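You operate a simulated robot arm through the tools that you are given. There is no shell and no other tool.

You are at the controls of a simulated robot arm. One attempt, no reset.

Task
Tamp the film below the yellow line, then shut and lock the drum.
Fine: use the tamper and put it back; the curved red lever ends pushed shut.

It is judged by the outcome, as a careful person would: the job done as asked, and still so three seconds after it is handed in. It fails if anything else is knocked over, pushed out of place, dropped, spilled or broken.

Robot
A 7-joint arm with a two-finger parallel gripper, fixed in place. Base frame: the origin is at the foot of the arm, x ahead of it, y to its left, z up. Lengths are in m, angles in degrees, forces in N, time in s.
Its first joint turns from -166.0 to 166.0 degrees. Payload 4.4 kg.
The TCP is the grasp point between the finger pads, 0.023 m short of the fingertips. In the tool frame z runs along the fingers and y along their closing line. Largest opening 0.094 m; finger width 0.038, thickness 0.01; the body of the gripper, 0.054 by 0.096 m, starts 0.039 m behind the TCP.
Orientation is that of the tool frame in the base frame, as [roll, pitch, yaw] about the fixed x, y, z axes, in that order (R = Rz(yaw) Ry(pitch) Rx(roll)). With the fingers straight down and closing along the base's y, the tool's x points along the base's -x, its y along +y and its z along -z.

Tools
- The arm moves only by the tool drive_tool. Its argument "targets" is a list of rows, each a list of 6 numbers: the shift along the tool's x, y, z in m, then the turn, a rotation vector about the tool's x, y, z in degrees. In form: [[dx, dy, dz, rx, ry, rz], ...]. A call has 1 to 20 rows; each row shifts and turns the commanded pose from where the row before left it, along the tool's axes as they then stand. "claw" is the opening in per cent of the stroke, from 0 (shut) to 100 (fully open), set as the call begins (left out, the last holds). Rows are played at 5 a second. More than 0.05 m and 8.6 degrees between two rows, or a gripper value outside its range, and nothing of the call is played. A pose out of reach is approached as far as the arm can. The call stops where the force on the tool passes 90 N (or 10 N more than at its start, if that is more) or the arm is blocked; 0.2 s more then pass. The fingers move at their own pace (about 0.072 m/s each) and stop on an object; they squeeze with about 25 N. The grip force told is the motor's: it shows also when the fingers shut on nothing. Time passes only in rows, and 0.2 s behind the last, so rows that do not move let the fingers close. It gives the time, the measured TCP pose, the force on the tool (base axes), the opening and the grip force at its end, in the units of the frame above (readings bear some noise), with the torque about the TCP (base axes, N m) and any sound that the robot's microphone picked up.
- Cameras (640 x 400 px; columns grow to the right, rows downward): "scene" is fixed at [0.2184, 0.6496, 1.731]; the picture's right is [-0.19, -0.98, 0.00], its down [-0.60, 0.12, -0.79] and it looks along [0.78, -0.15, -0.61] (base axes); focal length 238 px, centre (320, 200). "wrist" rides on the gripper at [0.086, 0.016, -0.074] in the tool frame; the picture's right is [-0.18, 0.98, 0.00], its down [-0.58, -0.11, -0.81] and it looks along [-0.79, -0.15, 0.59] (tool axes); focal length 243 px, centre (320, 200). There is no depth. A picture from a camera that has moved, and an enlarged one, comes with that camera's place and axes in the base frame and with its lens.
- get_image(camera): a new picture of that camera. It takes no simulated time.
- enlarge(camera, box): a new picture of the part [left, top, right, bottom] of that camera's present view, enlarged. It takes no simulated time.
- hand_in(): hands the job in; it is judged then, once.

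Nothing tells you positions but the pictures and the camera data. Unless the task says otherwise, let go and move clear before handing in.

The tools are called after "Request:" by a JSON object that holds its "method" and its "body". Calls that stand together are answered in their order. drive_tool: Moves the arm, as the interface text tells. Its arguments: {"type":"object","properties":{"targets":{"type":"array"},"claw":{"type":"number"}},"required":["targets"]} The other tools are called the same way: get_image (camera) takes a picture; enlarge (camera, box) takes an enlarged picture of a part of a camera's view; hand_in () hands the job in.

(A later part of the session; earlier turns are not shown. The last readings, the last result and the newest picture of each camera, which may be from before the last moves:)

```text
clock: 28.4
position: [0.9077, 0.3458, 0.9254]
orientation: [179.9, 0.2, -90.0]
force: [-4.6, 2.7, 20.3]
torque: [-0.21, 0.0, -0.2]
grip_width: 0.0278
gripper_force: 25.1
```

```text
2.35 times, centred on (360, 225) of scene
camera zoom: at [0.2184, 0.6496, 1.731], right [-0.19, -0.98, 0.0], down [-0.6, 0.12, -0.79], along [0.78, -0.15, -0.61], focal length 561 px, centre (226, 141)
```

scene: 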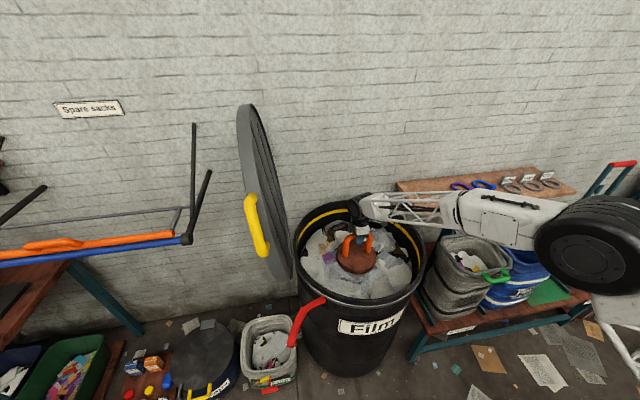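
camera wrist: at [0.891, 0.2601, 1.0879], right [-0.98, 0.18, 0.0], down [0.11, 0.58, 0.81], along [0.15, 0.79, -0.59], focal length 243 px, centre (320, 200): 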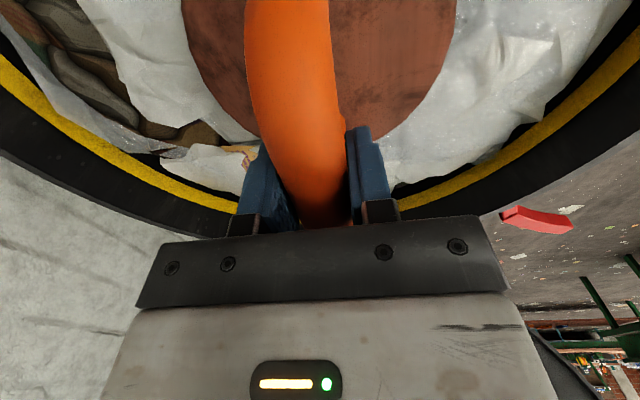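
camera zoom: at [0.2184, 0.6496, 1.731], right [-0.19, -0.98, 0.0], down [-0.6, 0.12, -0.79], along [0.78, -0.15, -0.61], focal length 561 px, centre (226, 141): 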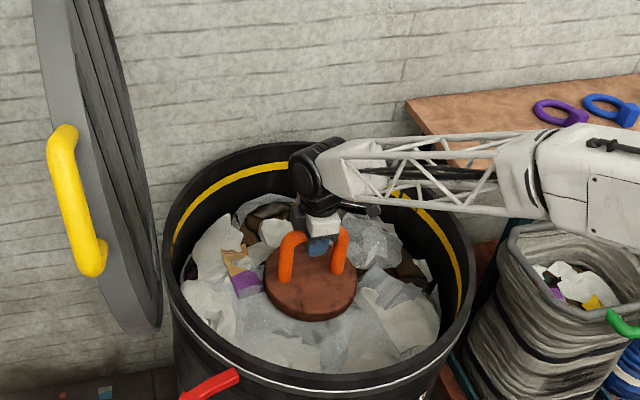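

The force rises only gently (about 30 N net) with the film far below the line. I'll hold for a couple of seconds, then lift clear and look at where the film comes to rest.

Request:
{"method": "drive_tool", "body": {"targets": [[0, 0, 0.01, 0, 0, 0], [0, 0, 0.01, 0, 0, 0], [0, 0, 0, 0, 0, 0], [0, 0, 0, 0, 0, 0], [0, 0, 0, 0, 0, 0], [0, 0, 0, 0, 0, 0], [0, 0, 0, 0, 0, 0], [0, 0, 0, 0, 0, 0], [0, 0, 0, 0, 0, 0], [0, 0, 0, 0, 0, 0], [0, 0, 0, 0, 0, 0], [0, 0, 0, 0, 0, 0]]}}

Request:
{"method": "drive_tool", "body": {"targets": [[0, 0, -0.03, 0, 0, 0], [0, 0, -0.03, 0, 0, 0], [0, 0, -0.03, 0, 0, 0], [0, 0, 0, 0, 0, 0]]}}

Request:
{"method": "enlarge", "body": {"camera": "scene", "box": [260, 140, 460, 310]}}

```text
clock: 29.1
position: [0.9126, 0.3467, 0.9167]
orientation: [-179.1, 0.4, -90.0]
force: [3.3, 2.7, 19.5]
torque: [-0.18, -0.05, 0.02]
grip_width: 0.0276
gripper_force: 25.1
stopped in row 3: the force on the tool passed its limit at 95 N (the readings are from after the stop); the commanded pose is now the measured one
```

```text
clock: 30.1
position: [0.9085, 0.3448, 1.0041]
orientation: [-179.5, 0.2, -90.0]
force: [-4.4, -0.2, 12.4]
torque: [-0.51, 0.04, -0.06]
grip_width: 0.0279
gripper_force: 25.5
```

```text
2.35 times, centred on (360, 225) of scene
camera zoom: at [0.2184, 0.6496, 1.731], right [-0.19, -0.98, 0.0], down [-0.6, 0.12, -0.79], along [0.78, -0.15, -0.61], focal length 561 px, centre (226, 141)
```

zoom: 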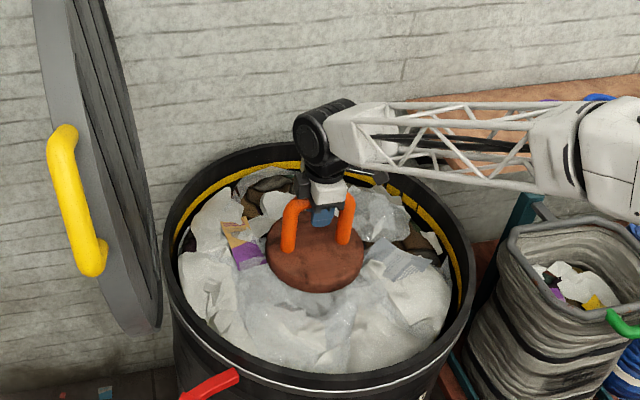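

At TCP z ≈ 0.915 the press met a hard stop (95 N), and the film is still following the tamper upward. I'll lift on slowly to find where it now rests.

Request:
{"method": "drive_tool", "body": {"targets": [[0, 0, -0.02, 0, 0, 0], [0, 0, -0.02, 0, 0, 0], [0, 0, -0.02, 0, 0, 0], [0, 0, 0, 0, 0, 0]]}}

Request:
{"method": "enlarge", "body": {"camera": "scene", "box": [260, 140, 460, 310]}}

Request:
{"method": "get_image", "body": {"camera": "scene"}}

```text
clock: 31.1
position: [0.9082, 0.3451, 1.0649]
orientation: [-179.3, 0.2, -90.0]
force: [2.1, -4.9, 5.4]
torque: [-0.21, 0.14, 0.1]
grip_width: 0.0276
gripper_force: 24.8
```

```text
2.35 times, centred on (360, 225) of scene
camera zoom: at [0.2184, 0.6496, 1.731], right [-0.19, -0.98, 0.0], down [-0.6, 0.12, -0.79], along [0.78, -0.15, -0.61], focal length 561 px, centre (226, 141)
```

zoom: 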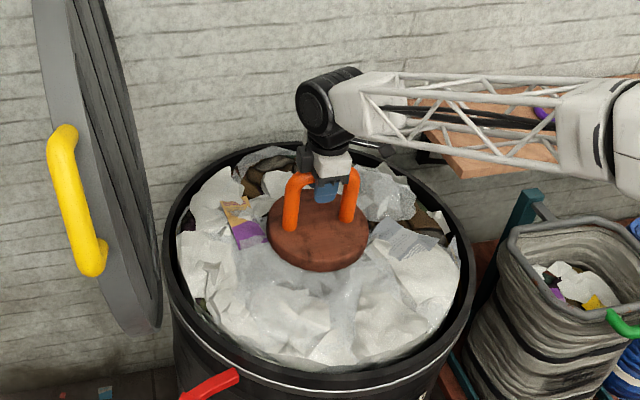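

```text
taken
```

scene: 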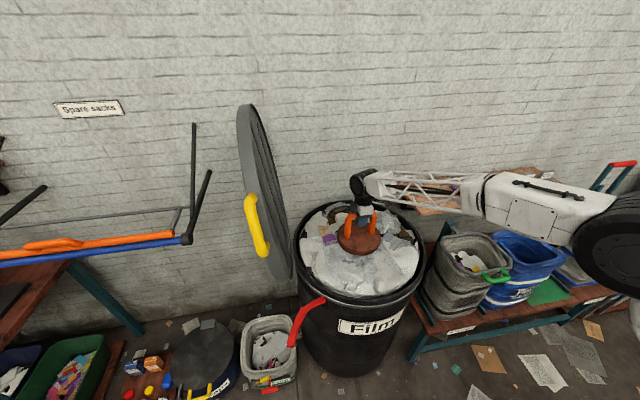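

The force here is a little lower than on the way down, so the film may have set slightly. I'll raise further to see where contact is lost.

Request:
{"method": "drive_tool", "body": {"targets": [[0, 0, -0.02, 0, 0, 0], [0, 0, -0.02, 0, 0, 0], [0, 0, 0, 0, 0, 0], [0, 0, 0, 0, 0, 0], [0, 0, 0, 0, 0, 0]]}}

Request:
{"method": "enlarge", "body": {"camera": "scene", "box": [260, 140, 460, 310]}}

Request:
{"method": "drive_tool", "body": {"targets": [[0, 0, -0.02, 0, 0, 0], [0, 0, -0.02, 0, 0, 0], [0, 0, -0.02, 0, 0, 0], [0, 0, 0, 0, 0, 0], [0, 0, 0, 0, 0, 0]]}}

Request:
{"method": "enlarge", "body": {"camera": "scene", "box": [260, 140, 460, 310]}}

```text
clock: 32.3
position: [0.9077, 0.3451, 1.1042]
orientation: [-179.5, 0.2, -90.0]
force: [0.0, -0.4, -8.7]
torque: [0.02, -0.01, 0.0]
grip_width: 0.0276
gripper_force: 25.2
```

```text
2.35 times, centred on (360, 225) of scene
camera zoom: at [0.2184, 0.6496, 1.731], right [-0.19, -0.98, 0.0], down [-0.6, 0.12, -0.79], along [0.78, -0.15, -0.61], focal length 561 px, centre (226, 141)
```

zoom: 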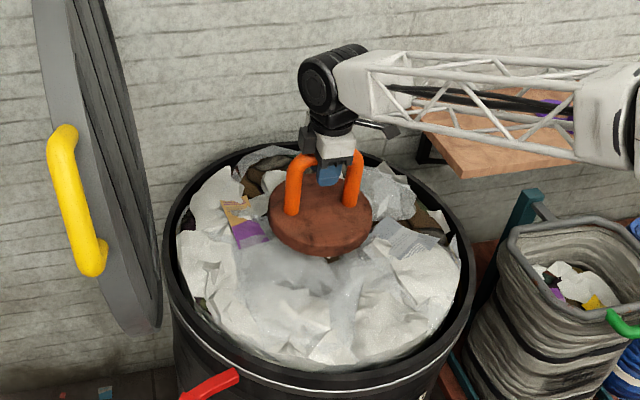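

```text
clock: 33.5
position: [0.9085, 0.3443, 1.163]
orientation: [-179.4, 0.3, -90.0]
force: [0.0, -0.3, -8.5]
torque: [0.04, -0.03, -0.01]
grip_width: 0.0279
gripper_force: 24.9
```

```text
2.35 times, centred on (360, 225) of scene
camera zoom: at [0.2184, 0.6496, 1.731], right [-0.19, -0.98, 0.0], down [-0.6, 0.12, -0.79], along [0.78, -0.15, -0.61], focal length 561 px, centre (226, 141)
```

zoom: 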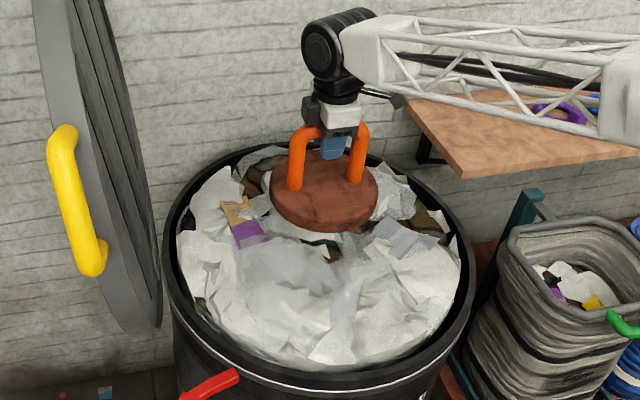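

The film now rests about 5 cm lower than at first, so each full press sets it further. I'll repeat the stroke, pressing to just above the hard stop with a short hold, then lift and check.

Request:
{"method": "drive_tool", "body": {"targets": [[0, 0, 0.025, 0, 0, 0], [0, 0, 0.025, 0, 0, 0], [0, 0, 0.025, 0, 0, 0], [0, 0, 0.02, 0, 0, 0], [0, 0, 0.02, 0, 0, 0], [0, 0, 0.02, 0, 0, 0], [0, 0, 0.02, 0, 0, 0], [0, 0, 0.02, 0, 0, 0], [0, 0, 0.02, 0, 0, 0], [0, 0, 0.02, 0, 0, 0], [0, 0, 0.015, 0, 0, 0], [0, 0, 0, 0, 0, 0], [0, 0, 0, 0, 0, 0], [0, 0, 0, 0, 0, 0], [0, 0, 0, 0, 0, 0], [0, 0, 0, 0, 0, 0]]}}

Request:
{"method": "drive_tool", "body": {"targets": [[0, 0, 0.01, 0, 0, 0], [0, 0, 0, 0, 0, 0], [0, 0, 0, 0, 0, 0], [0, 0, 0, 0, 0, 0]]}}

Request:
{"method": "enlarge", "body": {"camera": "scene", "box": [260, 140, 460, 310]}}

```text
clock: 36.9
position: [0.9093, 0.346, 0.933]
orientation: [-179.3, 0.3, -90.0]
force: [7.2, -6.0, 18.6]
torque: [-0.1, 0.16, 0.06]
grip_width: 0.0275
gripper_force: 24.6
```

```text
clock: 37.9
position: [0.9097, 0.3455, 0.9258]
orientation: [-179.2, 0.3, -90.0]
force: [3.8, 4.0, 19.5]
torque: [-0.21, 0.1, 0.0]
grip_width: 0.0278
gripper_force: 25.2
```

```text
2.35 times, centred on (360, 225) of scene
camera zoom: at [0.2184, 0.6496, 1.731], right [-0.19, -0.98, 0.0], down [-0.6, 0.12, -0.79], along [0.78, -0.15, -0.61], focal length 561 px, centre (226, 141)
```

zoom: 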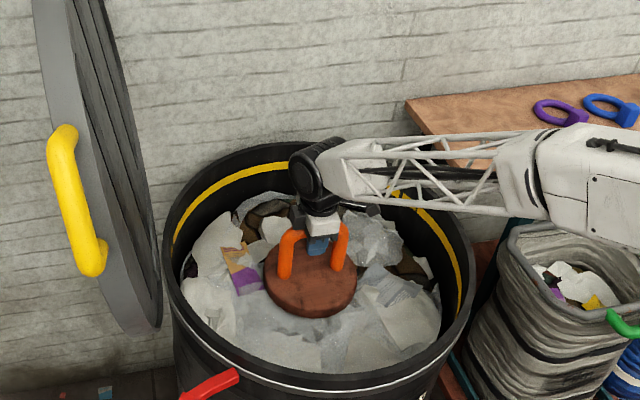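

The force at this depth is almost unchanged, so the set probably comes from the firm press at the stop. I'll press in finer steps up to firm resistance.

Request:
{"method": "drive_tool", "body": {"targets": [[0, 0, 0.004, 0, 0, 0], [0, 0, 0.003, 0, 0, 0], [0, 0, 0.002, 0, 0, 0], [0, 0, 0.002, 0, 0, 0], [0, 0, 0.002, 0, 0, 0]]}}

Request:
{"method": "drive_tool", "body": {"targets": [[0, 0, -0.03, 0, 0, 0], [0, 0, -0.03, 0, 0, 0], [0, 0, -0.03, 0, 0, 0], [0, 0, 0, 0, 0, 0], [0, 0, 0, 0, 0, 0]]}}

Request:
{"method": "enlarge", "body": {"camera": "scene", "box": [260, 140, 460, 310]}}

```text
clock: 39.1
position: [0.9106, 0.345, 0.9155]
orientation: [-179.1, 0.4, -89.9]
force: [-24.9, -9.7, 65.6]
torque: [-0.39, -0.53, -0.02]
grip_width: 0.0279
gripper_force: 25.0
```

```text
clock: 40.3
position: [0.9087, 0.3465, 1.0009]
orientation: [-179.4, 0.2, -90.0]
force: [3.6, -5.0, 11.9]
torque: [-0.31, 0.15, 0.03]
grip_width: 0.0279
gripper_force: 24.9
```

```text
2.35 times, centred on (360, 225) of scene
camera zoom: at [0.2184, 0.6496, 1.731], right [-0.19, -0.98, 0.0], down [-0.6, 0.12, -0.79], along [0.78, -0.15, -0.61], focal length 561 px, centre (226, 141)
```

zoom: 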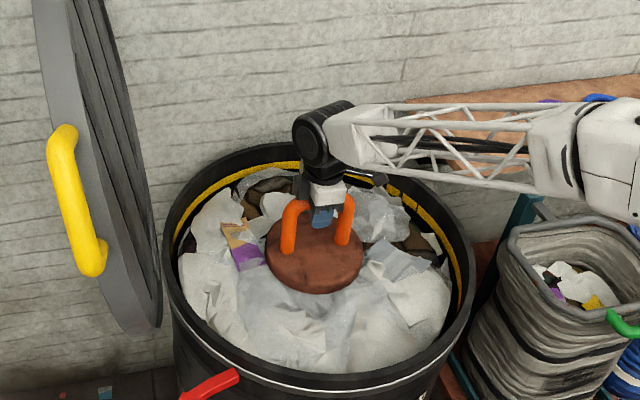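

I reached the stop with about 75 N. I'll lift fully clear again and look at the new rest level.

Request:
{"method": "drive_tool", "body": {"targets": [[0, 0, -0.02, 0, 0, 0], [0, 0, -0.02, 0, 0, 0], [0, 0, -0.02, 0, 0, 0], [0, 0, -0.02, 0, 0, 0], [0, 0, 0, 0, 0, 0], [0, 0, 0, 0, 0, 0]]}}

Request:
{"method": "enlarge", "body": {"camera": "scene", "box": [260, 140, 460, 310]}}

Request:
{"method": "get_image", "body": {"camera": "wrist"}}

```text
clock: 41.7
position: [0.907, 0.3453, 1.0819]
orientation: [-179.4, 0.2, -90.1]
force: [-0.9, -0.7, -8.4]
torque: [0.04, -0.02, 0.05]
grip_width: 0.0276
gripper_force: 24.7
```

```text
2.35 times, centred on (360, 225) of scene
camera zoom: at [0.2184, 0.6496, 1.731], right [-0.19, -0.98, 0.0], down [-0.6, 0.12, -0.79], along [0.78, -0.15, -0.61], focal length 561 px, centre (226, 141)
```

zoom: 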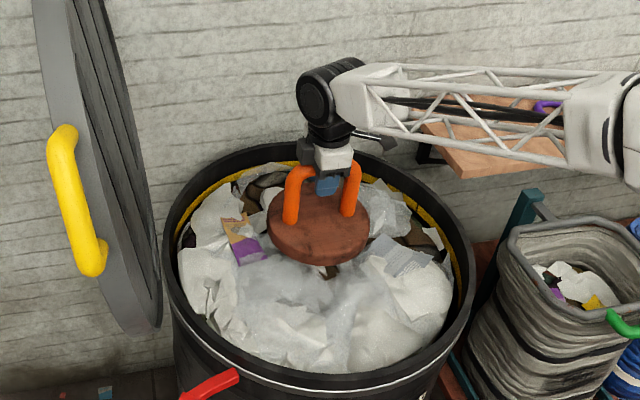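

```text
taken
camera wrist: at [0.8895, 0.2605, 1.155], right [-0.98, 0.18, -0.01], down [0.1, 0.58, 0.81], along [0.15, 0.79, -0.59], focal length 243 px, centre (320, 200)
```

wrist: 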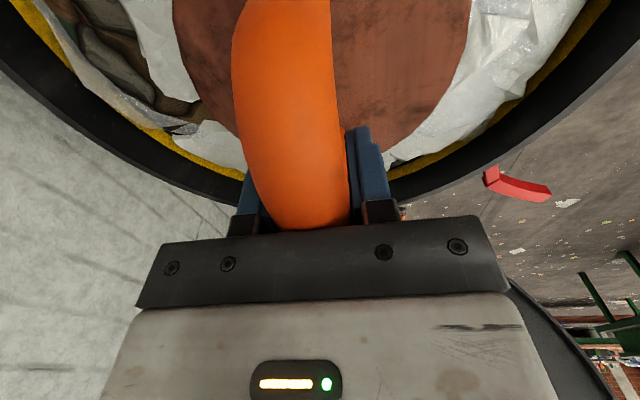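

The film now rests lower, with the yellow line partly visible at rest. The tamper seems to have slid slightly toward the palm in the grip, so I'll check that closely.

Request:
{"method": "enlarge", "body": {"camera": "scene", "box": [320, 150, 420, 240]}}

Request:
{"method": "enlarge", "body": {"camera": "wrist", "box": [160, 0, 480, 240]}}

```text
4.44 times, centred on (370, 195) of scene
camera zoom: at [0.2184, 0.6496, 1.731], right [-0.19, -0.98, 0.0], down [-0.6, 0.12, -0.79], along [0.78, -0.15, -0.61], focal length 1060 px, centre (98, 222)
```

zoom: 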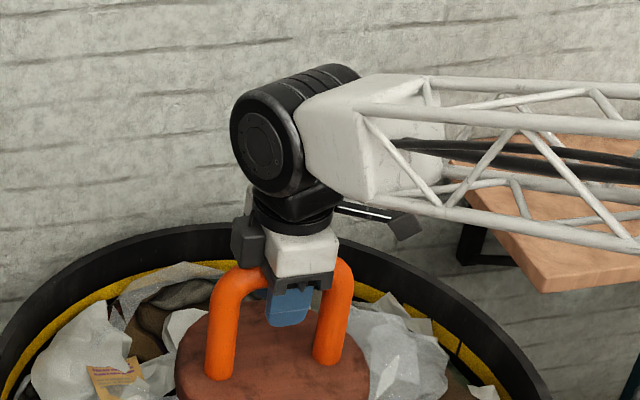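

```text
1.67 times, centred on (320, 120) of wrist
camera zoom: at [0.8895, 0.2605, 1.155], right [-0.98, 0.18, -0.01], down [0.1, 0.58, 0.81], along [0.15, 0.79, -0.59], focal length 404 px, centre (320, 333)
```

zoom: 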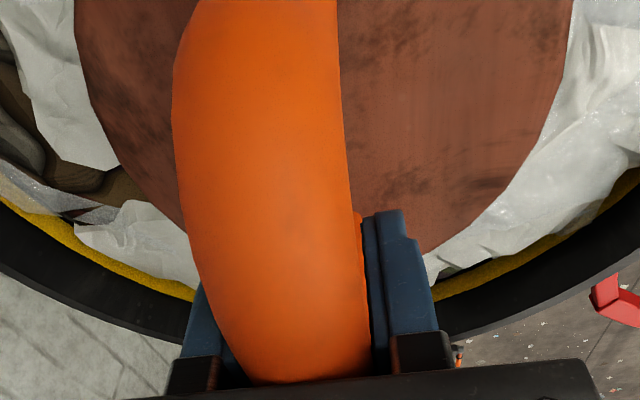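

The handle has slid about 1 cm up against the palm but is still firmly gripped, and pressing now goes through the palm. I'll repeat the tamping stroke.

Request:
{"method": "drive_tool", "body": {"targets": [[0, 0, 0.02, 0, 0, 0], [0, 0, 0.02, 0, 0, 0], [0, 0, 0.02, 0, 0, 0], [0, 0, 0.02, 0, 0, 0], [0, 0, 0.02, 0, 0, 0], [0, 0, 0.02, 0, 0, 0], [0, 0, 0.02, 0, 0, 0], [0, 0, 0.01, 0, 0, 0], [0, 0, 0.01, 0, 0, 0], [0, 0, 0.003, 0, 0, 0], [0, 0, 0.002, 0, 0, 0], [0, 0, 0.002, 0, 0, 0], [0, 0, 0, 0, 0, 0]]}}

Request:
{"method": "drive_tool", "body": {"targets": [[0, 0, 0.002, 0, 0, 0], [0, 0, 0.002, 0, 0, 0], [0, 0, 0.002, 0, 0, 0], [0, 0, 0.002, 0, 0, 0], [0, 0, 0.002, 0, 0, 0]]}}

Request:
{"method": "drive_tool", "body": {"targets": [[0, 0, -0.02, 0, 0, 0], [0, 0, -0.03, 0, 0, 0], [0, 0, -0.03, 0, 0, 0], [0, 0, -0.02, 0, 0, 0], [0, 0, -0.02, 0, 0, 0], [0, 0, -0.02, 0, 0, 0], [0, 0, -0.02, 0, 0, 0], [0, 0, 0, 0, 0, 0]]}}

Request:
{"method": "enlarge", "body": {"camera": "scene", "box": [260, 140, 460, 310]}}

```text
clock: 44.5
position: [0.9102, 0.3459, 0.9154]
orientation: [-179.2, 0.1, -90.0]
force: [-2.6, -0.9, 25.6]
torque: [-0.62, -0.07, 0.04]
grip_width: 0.0277
gripper_force: 24.7
```

```text
clock: 45.3
position: [0.9132, 0.3467, 0.9174]
orientation: [-178.8, 0.4, -90.0]
force: [2.1, 2.4, 20.4]
torque: [-0.34, -0.07, 0.04]
grip_width: 0.028
gripper_force: 25.3
stopped in row 4: the force on the tool passed its limit at 94 N (the readings are from after the stop); the commanded pose is now the measured one
```

```text
clock: 47.1
position: [0.9111, 0.3448, 1.073]
orientation: [-179.0, 0.3, -89.9]
force: [-0.4, 0.3, -9.7]
torque: [0.01, 0.01, 0.0]
grip_width: 0.0275
gripper_force: 24.8
```

```text
2.35 times, centred on (360, 225) of scene
camera zoom: at [0.2184, 0.6496, 1.731], right [-0.19, -0.98, 0.0], down [-0.6, 0.12, -0.79], along [0.78, -0.15, -0.61], focal length 561 px, centre (226, 141)
```

zoom: 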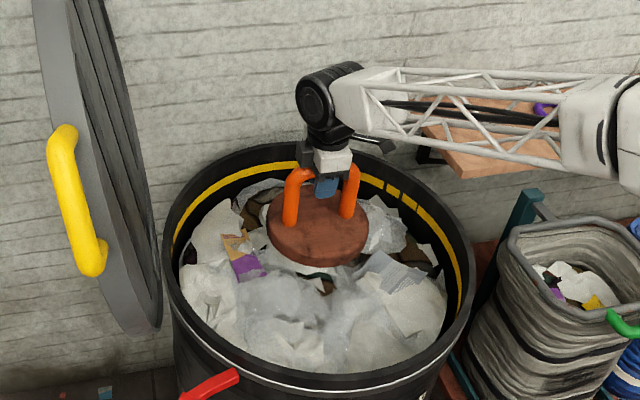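

The film now rests clearly below the yellow line. I'll do one more stroke for margin, first correcting the 1° tilt that crept in.

Request:
{"method": "drive_tool", "body": {"targets": [[0.0, 0.003, 0, 0.3, 1.0, 0], [0, 0, 0.02, 0, 0, 0], [0, 0, 0.02, 0, 0, 0], [0, 0, 0.02, 0, 0, 0], [0, 0, 0.02, 0, 0, 0], [0, 0, 0.02, 0, 0, 0], [0, 0, 0.02, 0, 0, 0], [0, 0, 0.02, 0, 0, 0], [0, 0, 0.01, 0, 0, 0], [0, 0, 0.005, 0, 0, 0], [0, 0, 0, 0, 0, 0]]}}

Request:
{"method": "drive_tool", "body": {"targets": [[0, 0, 0.002, 0, 0, 0], [0, 0, 0.002, 0, 0, 0], [0, 0, 0.002, 0, 0, 0]]}}

```text
clock: 49.5
position: [0.9097, 0.3447, 0.9207]
orientation: [-178.7, -0.6, -90.0]
force: [-0.3, 8.7, 20.8]
torque: [0.65, -0.1, -0.07]
grip_width: 0.0277
gripper_force: 24.9
```

```text
clock: 50.3
position: [0.91, 0.3434, 0.916]
orientation: [-178.6, -0.6, -90.0]
force: [-14.4, 3.8, 41.8]
torque: [0.12, -0.26, -0.03]
grip_width: 0.0275
gripper_force: 25.2
```

I'm at the stop with about 51 N net. One small further press, then I'll lift clear and level the tool.

Request:
{"method": "drive_tool", "body": {"targets": [[0, 0, 0.002, 0, 0, 0], [0, 0, 0, 0, 0, 0]]}}

Request:
{"method": "drive_tool", "body": {"targets": [[0, 0, -0.02, 0, 0, 0], [0, 0, -0.03, 0, 0, 0], [0, 0, -0.03, 0, 0, 0], [0, 0, -0.03, 0, 0, 0], [0, 0, -0.03, 0, 0, 0], [0, 0, -0.03, 0, 0, 0], [0, 0, -0.03, 0, 0, 0], [0, 0, -0.03, -1.4, -0.6, 0], [0, 0, -0.03, 0, 0, 0], [0, 0, -0.03, 0, 0, 0], [0, 0, -0.03, 0, 0, 0], [0, 0, -0.03, 0, 0, 0], [0, 0, -0.03, 0, 0, 0], [0, 0, 0, 0, 0, 0]]}}

Request:
{"method": "enlarge", "body": {"camera": "scene", "box": [260, 140, 460, 310]}}

Request:
{"method": "get_image", "body": {"camera": "wrist"}}

```text
clock: 50.9
position: [0.9106, 0.3441, 0.9153]
orientation: [-178.5, -0.6, -89.9]
force: [-22.8, -2.5, 73.1]
torque: [1.25, -0.35, 0.15]
grip_width: 0.0278
gripper_force: 25.1
```

```text
clock: 53.9
position: [0.9058, 0.3479, 1.2923]
orientation: [179.9, 0.0, -90.0]
force: [-0.3, 0.2, -8.9]
torque: [0.02, -0.01, -0.02]
grip_width: 0.0278
gripper_force: 24.7
```

```text
2.35 times, centred on (360, 225) of scene
camera zoom: at [0.2184, 0.6496, 1.731], right [-0.19, -0.98, 0.0], down [-0.6, 0.12, -0.79], along [0.78, -0.15, -0.61], focal length 561 px, centre (226, 141)
```

zoom: 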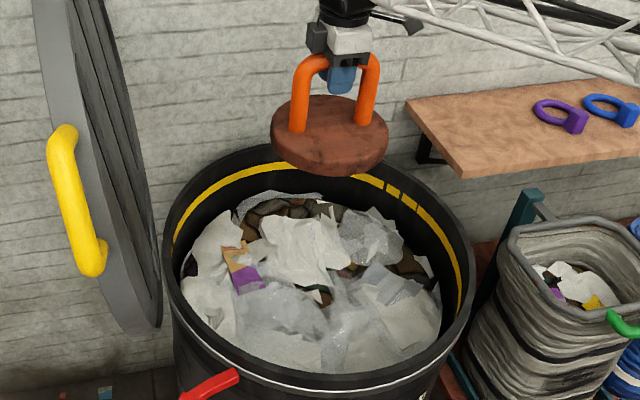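

```text
taken
camera wrist: at [0.8893, 0.2633, 1.3654], right [-0.98, 0.18, 0.0], down [0.11, 0.58, 0.81], along [0.15, 0.79, -0.59], focal length 243 px, centre (320, 200)
```

wrist: 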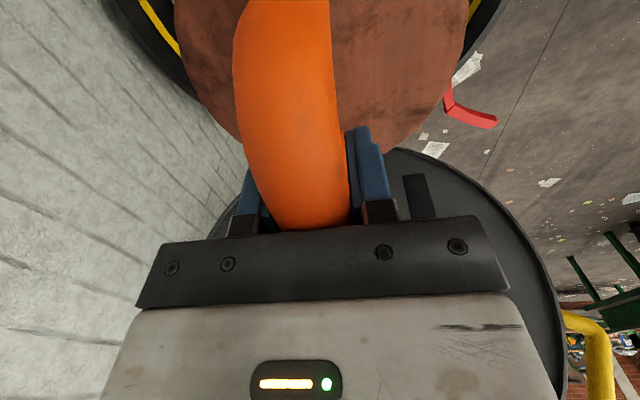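

The film rests well below the yellow line now. I'll carry the tamper back over its place on the shelf at height.

Request:
{"method": "drive_tool", "body": {"targets": [[0.0378, -0.0162, -0.003, 0, 0, 0], [0.0378, -0.0162, -0.003, 0, 0, 0], [0.0378, -0.0162, 0, 0, 0, 0], [0.0378, -0.0162, 0, 0, 0, 0], [0.0378, -0.0162, 0, 0, 0, 0], [0.0378, -0.0162, 0, 0, 0, 0], [0.0378, -0.0162, 0, 0, 0, 0], [0.0378, -0.0162, 0, 0, 0, 0], [0.0378, -0.0162, 0, 0, 0, 0], [0.0378, -0.0162, 0, 0, 0, 0], [0.0378, -0.0162, 0, 0, 0, 0], [0.0378, -0.0162, 0, 0, 0, 0], [0, 0, 0, 0, 0, 0]]}}

Request:
{"method": "enlarge", "body": {"camera": "scene", "box": [364, 80, 524, 210]}}

Request:
{"method": "get_image", "body": {"camera": "wrist"}}

Request:
{"method": "enlarge", "body": {"camera": "scene", "box": [260, 160, 460, 310]}}

```text
clock: 56.7
position: [1.0987, -0.1095, 1.2983]
orientation: [179.8, 0.0, -89.9]
force: [-0.5, 0.3, -8.2]
torque: [0.01, -0.02, 0.03]
grip_width: 0.0279
gripper_force: 25.1
```

```text
3.08 times, centred on (444, 145) of scene
camera zoom: at [0.2184, 0.6496, 1.731], right [-0.19, -0.98, 0.0], down [-0.6, 0.12, -0.79], along [0.78, -0.15, -0.61], focal length 734 px, centre (-62, 369)
```

zoom: 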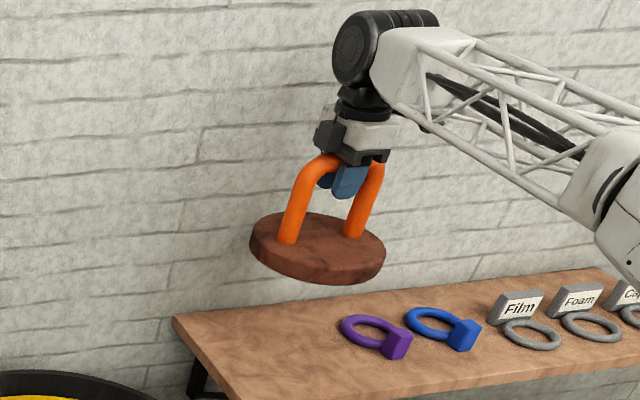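

```text
taken
camera wrist: at [1.0821, -0.1944, 1.3721], right [-0.98, 0.18, 0.0], down [0.11, 0.58, 0.81], along [0.15, 0.79, -0.59], focal length 243 px, centre (320, 200)
```

wrist: 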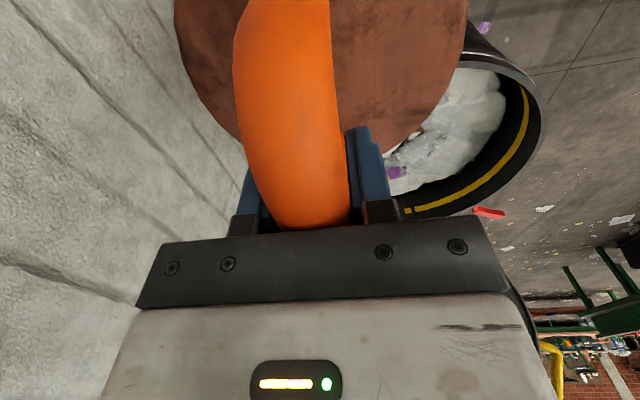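

```text
2.67 times, centred on (360, 235) of scene
camera zoom: at [0.2184, 0.6496, 1.731], right [-0.19, -0.98, 0.0], down [-0.6, 0.12, -0.79], along [0.78, -0.15, -0.61], focal length 636 px, centre (213, 107)
```

zoom: 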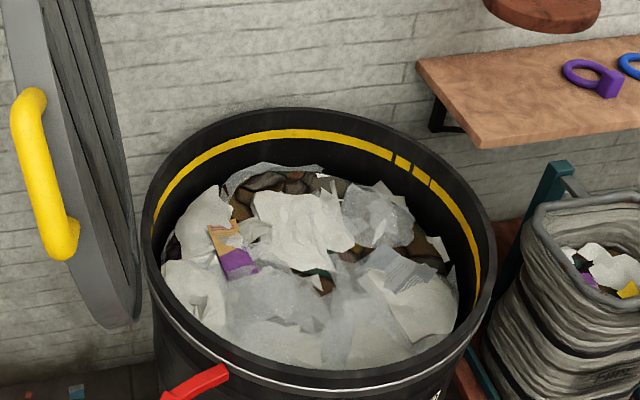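

The tamper hangs level over its original spot, and it sits about 1.4 cm higher in the grip than before. I'll make a small lateral correction, lower close to the shelf, then ease it down to contact.

Request:
{"method": "drive_tool", "body": {"targets": [[-0.0035, -0.0015, 0.02, 0, 0, 0], [0, 0, 0.03, 0, 0, 0], [0, 0, 0.03, 0, 0, 0], [0, 0, 0.03, 0, 0, 0], [0, 0, 0.03, 0, 0, 0], [0, 0, 0.02, 0, 0, 0], [0, 0, 0.01, 0, 0, 0], [0, 0, 0, 0, 0, 0]]}}

Request:
{"method": "enlarge", "body": {"camera": "scene", "box": [384, 140, 480, 210]}}

```text
clock: 58.5
position: [1.1005, -0.1037, 1.1258]
orientation: [179.9, 0.0, -90.0]
force: [-1.0, 0.6, -8.5]
torque: [-0.02, 0.01, 0.0]
grip_width: 0.0277
gripper_force: 24.9
```

```text
5.71 times, centred on (432, 175) of scene
camera zoom: at [0.2184, 0.6496, 1.731], right [-0.19, -0.98, 0.0], down [-0.6, 0.12, -0.79], along [0.78, -0.15, -0.61], focal length 1362 px, centre (-320, 343)
```

zoom: 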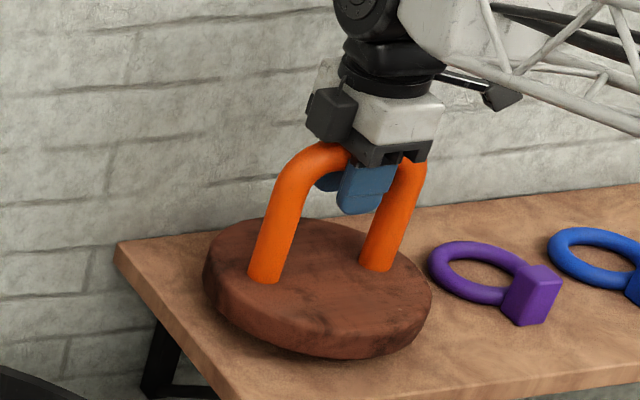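

The disc hovers about 1.5 to 2 cm directly above its original spot. I'll lower gently until the shelf takes the weight.

Request:
{"method": "drive_tool", "body": {"targets": [[0.0015, 0, 0.004, 0, 0, 0], [0, 0, 0.004, 0, 0, 0], [0, 0, 0.004, 0, 0, 0], [0, 0, 0, 0, 0, 0]]}}

Request:
{"method": "drive_tool", "body": {"targets": [[0, 0, 0.002, 0, 0, 0], [0, 0, 0.002, 0, 0, 0], [0, 0, 0, 0, 0, 0]]}}

```text
clock: 59.5
position: [1.1009, -0.1045, 1.1157]
orientation: [179.8, -0.1, -90.0]
force: [0.5, 0.4, -8.6]
torque: [0.01, -0.01, -0.01]
grip_width: 0.0276
gripper_force: 24.5
```

```text
clock: 60.3
position: [1.0994, -0.1052, 1.1109]
orientation: [179.9, -0.1, -90.1]
force: [0.2, 0.3, -8.1]
torque: [0.02, -0.01, 0.01]
grip_width: 0.0274
gripper_force: 24.9
```

There's still no contact at TCP z 1.111 and the load is unchanged. I'll continue in 2 mm steps.

Request:
{"method": "drive_tool", "body": {"targets": [[0, 0, 0.002, 0, 0, 0], [0, 0, 0.002, 0, 0, 0], [0, 0, 0, 0, 0, 0]]}}

Request:
{"method": "drive_tool", "body": {"targets": [[0, 0, 0.002, 0, 0, 0], [0, 0, 0, 0, 0, 0]]}}

Request:
{"method": "enlarge", "body": {"camera": "scene", "box": [384, 140, 480, 210]}}

```text
clock: 61.1
position: [1.1014, -0.1055, 1.1087]
orientation: [179.9, -0.1, -90.1]
force: [-0.9, -0.2, -2.2]
torque: [-0.51, -0.17, -0.14]
grip_width: 0.0276
gripper_force: 25.1
```

```text
clock: 61.7
position: [1.1004, -0.1039, 1.1067]
orientation: [-180.0, -0.1, -89.9]
force: [-4.9, 4.8, 13.4]
torque: [0.03, -0.07, -0.14]
grip_width: 0.0277
gripper_force: 25.1
```

```text
5.71 times, centred on (432, 175) of scene
camera zoom: at [0.2184, 0.6496, 1.731], right [-0.19, -0.98, 0.0], down [-0.6, 0.12, -0.79], along [0.78, -0.15, -0.61], focal length 1362 px, centre (-320, 343)
```

zoom: 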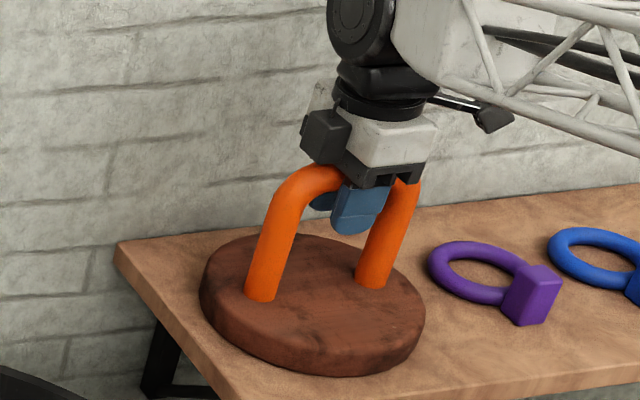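

The tamper is resting on the shelf within a few millimetres of its original place. I'll open the fingers and rise straight up.

Request:
{"method": "drive_tool", "body": {"targets": [[0, 0, -0.001, 0, 0, 0], [0, 0, 0, 0, 0, 0], [0, 0, 0, 0, 0, 0], [0, 0, 0, 0, 0, 0], [0, 0, 0, 0, 0, 0]], "claw": 100}}

Request:
{"method": "drive_tool", "body": {"targets": [[0, 0, -0.01, 0, 0, 0], [0, 0, -0.02, 0, 0, 0], [0, 0, -0.03, 0, 0, 0], [0, 0, -0.04, 0, 0, 0], [0, 0, -0.04, 0, 0, 0], [0, 0, -0.04, 0, 0, 0], [0, 0, -0.04, 0, 0, 0], [0, 0, 0, 0, 0, 0]]}}

Request:
{"method": "get_image", "body": {"camera": "scene"}}

Request:
{"method": "enlarge", "body": {"camera": "scene", "box": [384, 140, 480, 210]}}

```text
clock: 62.9
position: [1.1009, -0.106, 1.105]
orientation: [180.0, -0.2, -90.0]
force: [0.7, 1.9, 5.4]
torque: [0.01, 0.02, 0.03]
grip_width: 0.0938
gripper_force: 0.1
```

```text
clock: 64.7
position: [1.1018, -0.1073, 1.3266]
orientation: [179.9, -0.1, -90.0]
force: [-0.3, -0.7, 0.3]
torque: [0.02, 0.02, 0.01]
grip_width: 0.0939
gripper_force: 0.1
```

```text
taken
```

scene: 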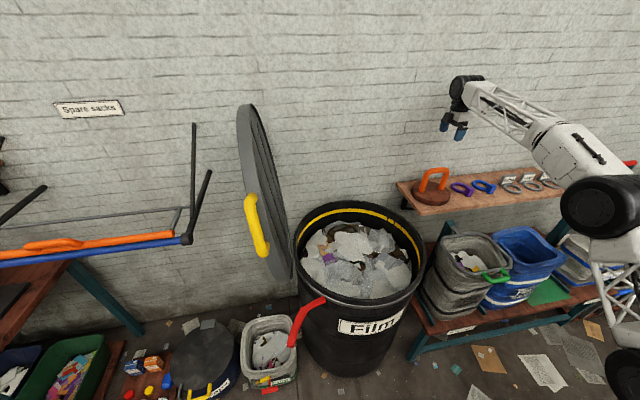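

```text
5.71 times, centred on (432, 175) of scene
camera zoom: at [0.2184, 0.6496, 1.731], right [-0.19, -0.98, 0.0], down [-0.6, 0.12, -0.79], along [0.78, -0.15, -0.61], focal length 1362 px, centre (-320, 343)
```

zoom: 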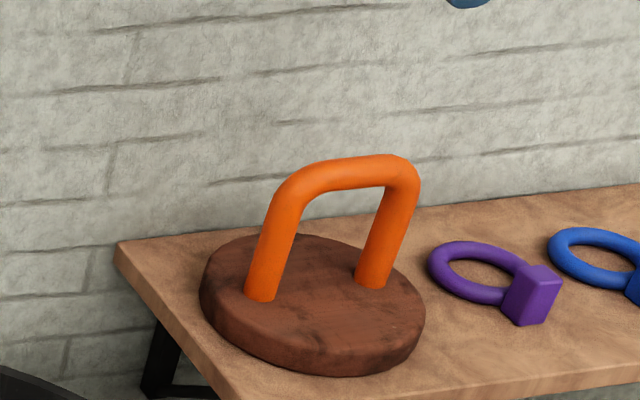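

The tamper is back standing on the shelf and the film stays below the line. Next is the lid, and I need a good look at its hinge and handle, so I'll back away to mid-height and turn the camera forward again.

Request:
{"method": "drive_tool", "body": {"targets": [[0, 0.046, -0.015, 0, 0, 0], [0, 0.046, -0.015, 0, 0, 0], [0, 0.046, -0.015, 0, 0, 0], [0, 0.046, -0.015, 0, 0, 0], [0, 0.046, -0.015, 0, 0, 0], [0, 0.046, -0.015, 0, 0, 0], [0, 0.046, -0.015, 0, 0, 0], [0, 0.046, -0.015, 0, 0, 0], [0, 0.046, -0.015, 0, 0, 0], [0, 0.046, -0.015, 0, 0, 0], [0, 0.046, -0.015, 0, 0, 0], [0, 0.046, -0.015, 0, 0, 0], [0, 0, 0, 0, 0, 0]]}}

Request:
{"method": "drive_tool", "body": {"targets": [[0, 0, 0, 0, 0, 8.2], [0, 0, 0, 0, 0, 8.2], [0, 0, 0, 0, 0, 8.2], [0, 0, 0, 0, 0, 8.2], [0, 0, 0, 0, 0, 8.2], [0, 0, 0, 0, 0, 8.2], [0, 0, 0, 0, 0, 8.2], [0, 0, 0, 0, 0, 8.2], [0, 0, 0, 0, 0, 8.2], [0, 0, 0, 0, 0, 8.2], [0, 0, 0, 0, 0, 8.0]]}}

Request:
{"method": "get_image", "body": {"camera": "wrist"}}

Request:
{"method": "get_image", "body": {"camera": "scene"}}

```text
clock: 67.5
position: [0.5497, -0.1056, 1.5086]
orientation: [179.9, -0.1, -90.0]
force: [0.5, -0.4, -0.5]
torque: [0.02, 0.01, 0.01]
grip_width: 0.0941
gripper_force: 0.0
```

```text
clock: 69.9
position: [0.5497, -0.1053, 1.5074]
orientation: [-180.0, -0.1, 179.8]
force: [-0.1, 0.9, -0.2]
torque: [-0.05, 0.02, -0.02]
grip_width: 0.0942
gripper_force: 0.1
```

```text
taken
camera wrist: at [0.4627, -0.0869, 1.5813], right [0.19, 0.98, 0.0], down [0.58, -0.11, 0.81], along [0.79, -0.15, -0.59], focal length 243 px, centre (320, 200)
```

wrist: 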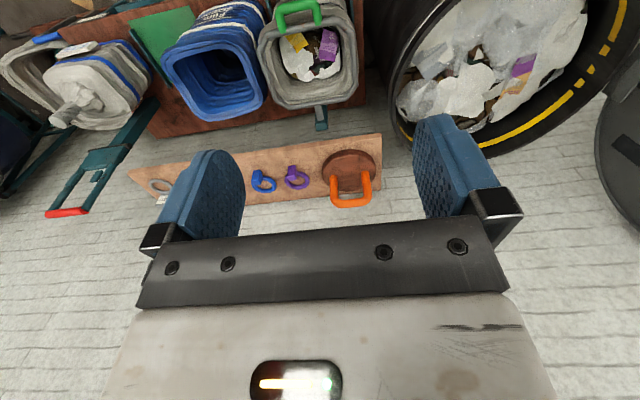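

```text
taken
```

scene: 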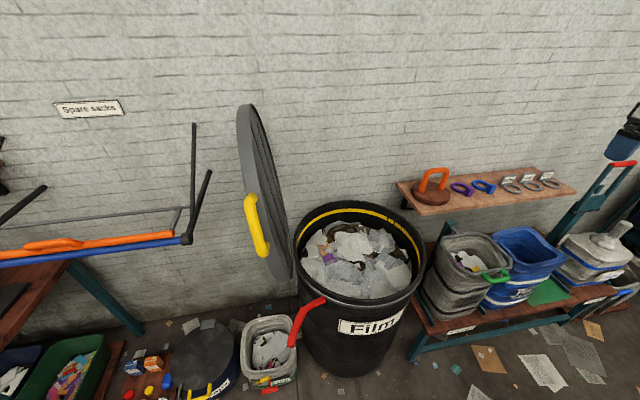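

The tamped film and yellow line are clearly visible from here too. I'll move over to the lid side, staying high and short of it in x.

Request:
{"method": "drive_tool", "body": {"targets": [[0.0072, 0.045, -0.005, 0, 0, 0], [0.0072, 0.045, -0.005, 0, 0, 0], [0.0072, 0.045, -0.005, 0, 0, 0], [0.0072, 0.045, -0.005, 0, 0, 0], [0.0072, 0.045, -0.005, 0, 0, 0], [0.0072, 0.045, -0.005, 0, 0, 0], [0.0072, 0.045, -0.005, 0, 0, 0], [0.0072, 0.045, -0.005, 0, 0, 0], [0.0072, 0.045, -0.005, 0, 0, 0], [0.0072, 0.045, -0.005, 0, 0, 0], [0.0072, 0.045, -0.005, 0, 0, 0], [0.0072, 0.045, -0.005, 0, 0, 0], [0.0072, 0.045, -0.005, 0, 0, 0], [0.0072, 0.045, -0.005, 0, 0, 0], [0.0072, 0.045, -0.005, 0, 0, 0], [0.0072, 0.045, -0.005, 0, 0, 0], [0.0072, 0.045, -0.005, 0, 0, 0], [0.0072, 0.045, -0.005, 0, 0, 0], [0, 0, 0, 0, 0, 0]]}}

Request:
{"method": "get_image", "body": {"camera": "wrist"}}

Request:
{"method": "get_image", "body": {"camera": "scene"}}

```text
clock: 73.9
position: [0.42, 0.7065, 1.5969]
orientation: [-180.0, -0.1, 179.9]
force: [-0.5, 0.7, 0.2]
torque: [-0.04, 0.02, 0.0]
grip_width: 0.0938
gripper_force: 0.0
```

```text
taken
camera wrist: at [0.3329, 0.7235, 1.6708], right [0.18, 0.98, 0.0], down [0.58, -0.11, 0.81], along [0.79, -0.15, -0.59], focal length 243 px, centre (320, 200)
```

wrist: 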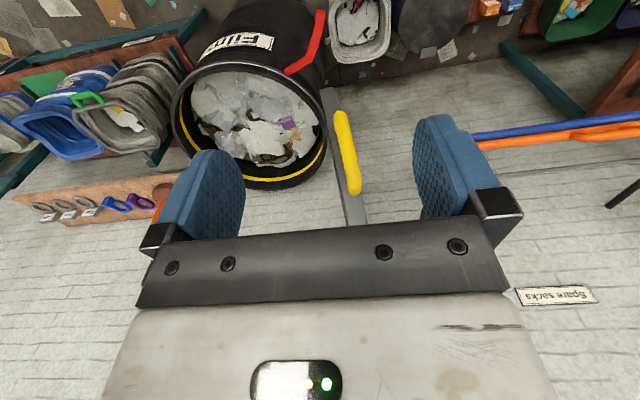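

```text
taken
```

scene: 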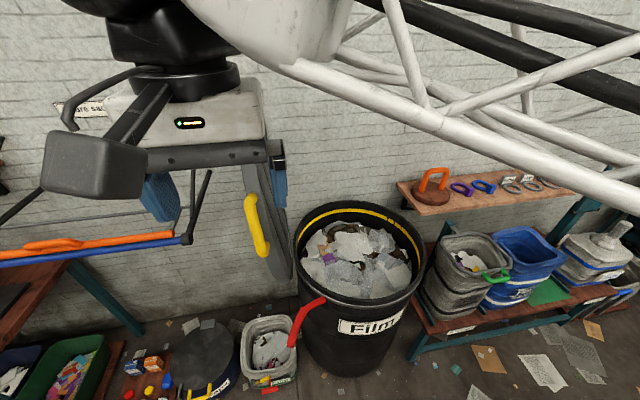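

Now the lid appears edge-on with the yellow handle on its outer (+y) face, and the red lever juts out at the front of the drum. I'll enlarge both.

Request:
{"method": "enlarge", "body": {"camera": "wrist", "box": [280, 60, 420, 240]}}

Request:
{"method": "enlarge", "body": {"camera": "wrist", "box": [160, 0, 400, 150]}}

Request:
{"method": "enlarge", "body": {"camera": "scene", "box": [220, 150, 340, 350]}}

```text
2.22 times, centred on (350, 150) of wrist
camera zoom: at [0.3329, 0.7235, 1.6708], right [0.18, 0.98, 0.0], down [0.58, -0.11, 0.81], along [0.79, -0.15, -0.59], focal length 539 px, centre (253, 311)
```

zoom: 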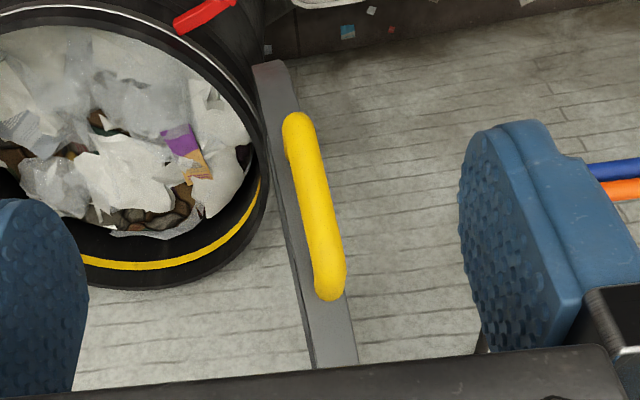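

```text
2.67 times, centred on (280, 75) of wrist
camera zoom: at [0.3329, 0.7235, 1.6708], right [0.18, 0.98, 0.0], down [0.58, -0.11, 0.81], along [0.79, -0.15, -0.59], focal length 647 px, centre (427, 533)
```

zoom: 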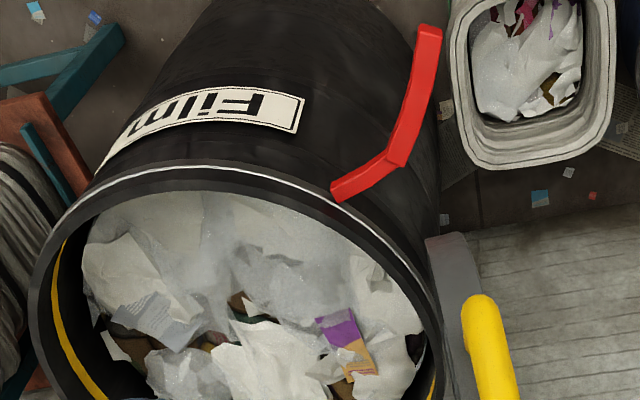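

```text
2.00 times, centred on (280, 250) of scene
camera zoom: at [0.2184, 0.6496, 1.731], right [-0.19, -0.98, 0.0], down [-0.6, 0.12, -0.79], along [0.78, -0.15, -0.61], focal length 477 px, centre (400, 100)
```

zoom: 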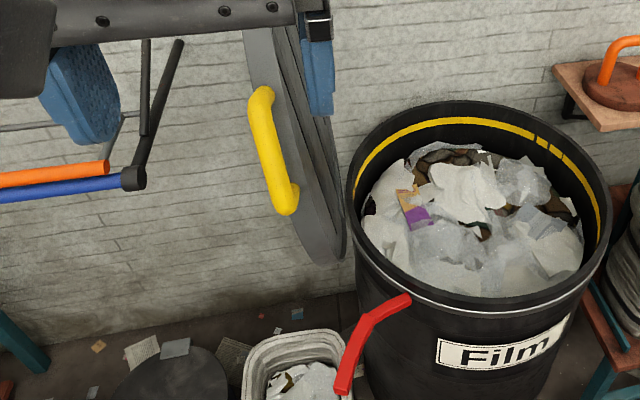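

The lid leans back about 6° in a plane near y 0.70. Its handle bar juts out radially from the rim, running from about (0.59, 0.71, 1.31) to (0.65, 0.725, 1.42). I plan to take this bar with the fingers pointing forward and swing the lid along its hinge arc, so I'll drop to that height at a safe distance and pitch the tool forward.

Request:
{"method": "drive_tool", "body": {"targets": [[0, 0.004, 0.04, 0, 0, 0], [0, 0.004, 0.04, 0, 0, 0], [0, 0.004, 0.04, 0, 0, 0], [0, 0, 0.03, 0, 0, 0], [0, 0, 0, 0, -7.9, 0], [0, 0, 0, 0, -7.9, 0], [0, 0, 0, 0, -7.9, 0], [0, 0, 0, 0, -7.9, 0], [0, 0, 0, 0, -7.9, 0], [0, 0, 0, 0, -7.9, 0], [0, 0, 0, 0, -7.9, 0], [0, 0, 0, 0, -7.7, 0], [0, 0, 0, 0, 0, 0]]}}

Request:
{"method": "get_image", "body": {"camera": "wrist"}}

Request:
{"method": "get_image", "body": {"camera": "scene"}}

```text
clock: 76.9
position: [0.4481, 0.7296, 1.3915]
orientation: [-172.3, 61.4, -174.9]
force: [0.4, 0.8, -0.7]
torque: [-0.01, -0.03, -0.07]
grip_width: 0.0939
gripper_force: 0.1
stopped in row 13: the arm was blocked; the commanded pose is now the measured one
```

```text
taken
camera wrist: at [0.3415, 0.7469, 1.3497], right [0.11, 0.99, 0.1], down [-0.44, -0.04, 0.9], along [0.89, -0.15, 0.43], focal length 243 px, centre (320, 200)
```

wrist: 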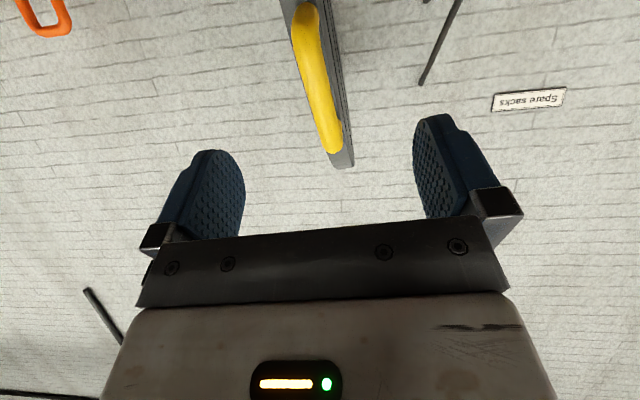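

```text
taken
```

scene: 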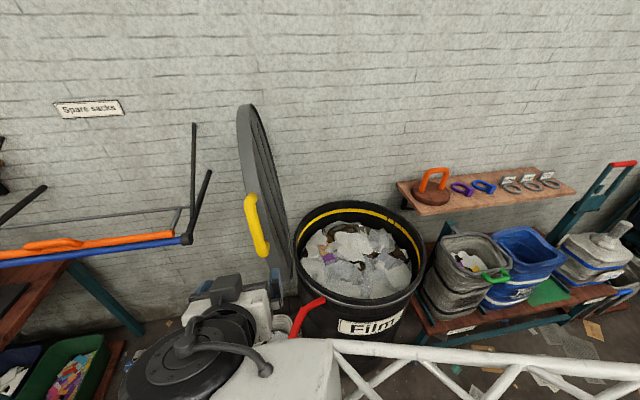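

The arm hit a joint limit while pitching forward here, so a forward-pointing grasp isn't practical. Nothing was touched. I'll bring the tool back to pointing down and instead straddle the lid edge with the open fingers closing along y, tilting the tool sideways as the lid comes over.

Request:
{"method": "drive_tool", "body": {"targets": [[0, 0, 0, 0, 7.7, 0], [0, 0, 0, 0, 7.7, 0], [0, 0, 0, 0, 7.7, 0], [0, 0, 0, 0, 7.7, 0], [0, 0, 0, 0, 7.7, 0], [0, 0, 0, 0, 7.7, 0], [0, 0, 0, 0, 7.7, 0], [0, 0, 0, 0, 7.5, 0], [0, 0, 0, 0, 0, 0]]}}

Request:
{"method": "get_image", "body": {"camera": "wrist"}}

```text
clock: 78.9
position: [0.4439, 0.7302, 1.3993]
orientation: [-176.8, 0.4, 178.8]
force: [-0.3, -0.7, -0.1]
torque: [-0.06, 0.0, 0.03]
grip_width: 0.094
gripper_force: 0.1
```

```text
taken
camera wrist: at [0.3572, 0.7527, 1.4706], right [0.21, 0.98, -0.05], down [0.57, -0.08, 0.82], along [0.79, -0.2, -0.58], focal length 243 px, centre (320, 200)
```

wrist: 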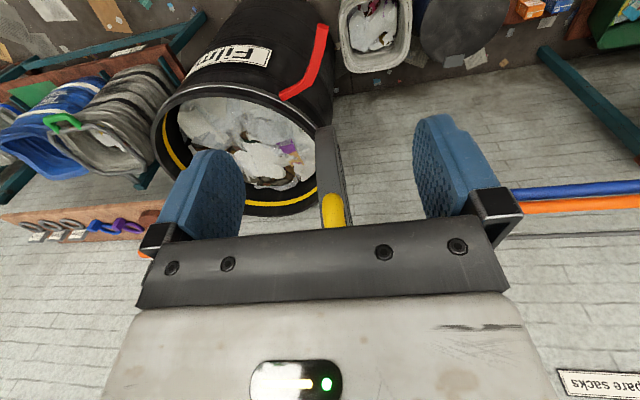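

The tool is pointing down again. I'll level it precisely, move to free space above the drum, and test how far it can tilt sideways toward +y before engaging the lid.

Request:
{"method": "drive_tool", "body": {"targets": [[0, 0, -0.03, -3.2, 0.4, -1.2], [0, -0.045, -0.015, 0, 0, 0], [0, -0.045, -0.015, 0, 0, 0], [0, -0.045, 0, 0, 0, 0], [0, -0.045, 0, 0, 0, 0], [0, -0.045, 0, 0, 0, 0], [-0.03, -0.038, 0, 0, 0, 0], [-0.03, -0.038, 0, 0, 0, 0], [-0.03, -0.038, 0, 0, 0, 0], [-0.03, -0.038, 0, 0, 0, 0], [-0.03, -0.038, 0, 0, 0, 0], [-0.03, -0.038, 0, 0, 0, 0], [-0.03, -0.038, 0, 0, 0, 0], [-0.03, -0.038, 0, 0, 0, 0], [-0.03, -0.038, 0, 0, 0, 0], [-0.03, -0.02, 0, 0, 0, 0], [0, 0, 0, 0, 0, 0]]}}

Request:
{"method": "drive_tool", "body": {"targets": [[0, 0, 0, -8, 0, 0], [0, 0, 0, -8, 0, 0], [0, 0, 0, -8, 0, 0], [0, 0, 0, -8, 0, 0], [0, 0, 0, -8, 0, 0], [0, 0, 0, -8, 0, 0], [0, 0, 0, 0, 0, 0]]}}

Request:
{"method": "get_image", "body": {"camera": "scene"}}

Request:
{"method": "get_image", "body": {"camera": "wrist"}}

```text
clock: 82.5
position: [0.7428, 0.1401, 1.4593]
orientation: [180.0, 0.1, 179.9]
force: [-0.6, 0.3, 1.0]
torque: [-0.01, 0.0, -0.03]
grip_width: 0.0941
gripper_force: 0.1
```

```text
clock: 84.1
position: [0.7435, 0.1409, 1.4583]
orientation: [131.9, -0.1, 179.9]
force: [-0.5, -1.1, -0.8]
torque: [0.0, -0.03, 0.0]
grip_width: 0.0941
gripper_force: 0.1
```

```text
taken
```

scene: 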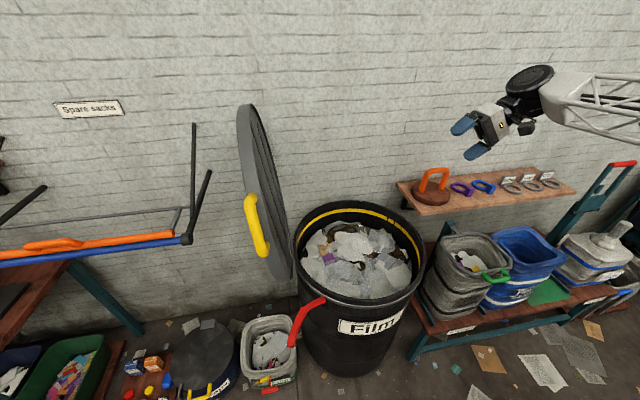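

```text
taken
camera wrist: at [0.6558, 0.0988, 1.5198], right [0.18, 0.66, 0.73], down [0.58, -0.67, 0.46], along [0.79, 0.34, -0.51], focal length 243 px, centre (320, 200)
```

wrist: 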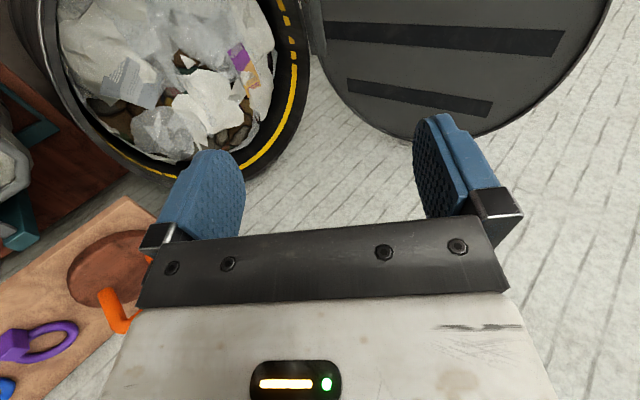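

A 48° sideways tilt works easily. I'll test going on toward 90°, which would let the tool follow the lid all the way.

Request:
{"method": "drive_tool", "body": {"targets": [[0, 0, 0, -8, 0, 0], [0, 0, 0, -8, 0, 0], [0, 0, 0, -8, 0, 0], [0, 0, 0, -8, 0, 0], [0, 0, 0, -8, 0, 0], [0, 0, 0, 0, 0, 0]]}}

Request:
{"method": "get_image", "body": {"camera": "scene"}}

Request:
{"method": "get_image", "body": {"camera": "wrist"}}

```text
clock: 85.5
position: [0.7432, 0.1412, 1.4582]
orientation: [91.9, 0.0, 179.9]
force: [0.3, 0.3, -0.1]
torque: [0.02, -0.01, 0.01]
grip_width: 0.0937
gripper_force: 0.1
```

```text
taken
```

scene: 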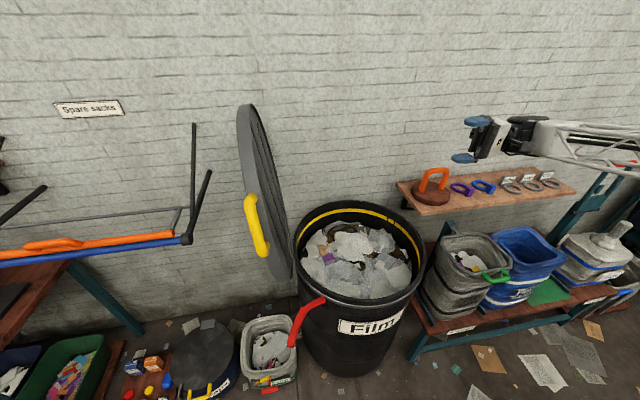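

```text
taken
camera wrist: at [0.6561, 0.0693, 1.4767], right [0.18, 0.03, 0.98], down [0.58, -0.81, -0.08], along [0.79, 0.58, -0.17], focal length 243 px, centre (320, 200)
```

wrist: 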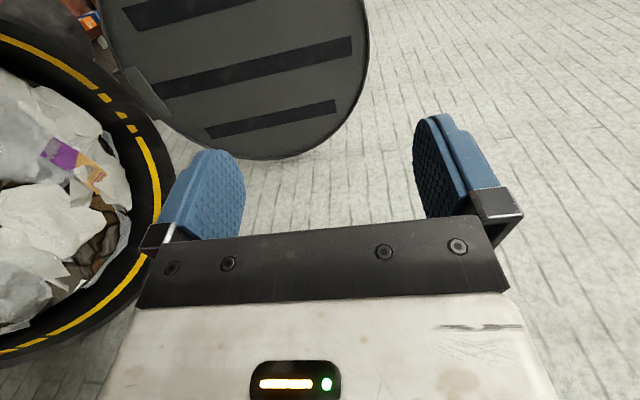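

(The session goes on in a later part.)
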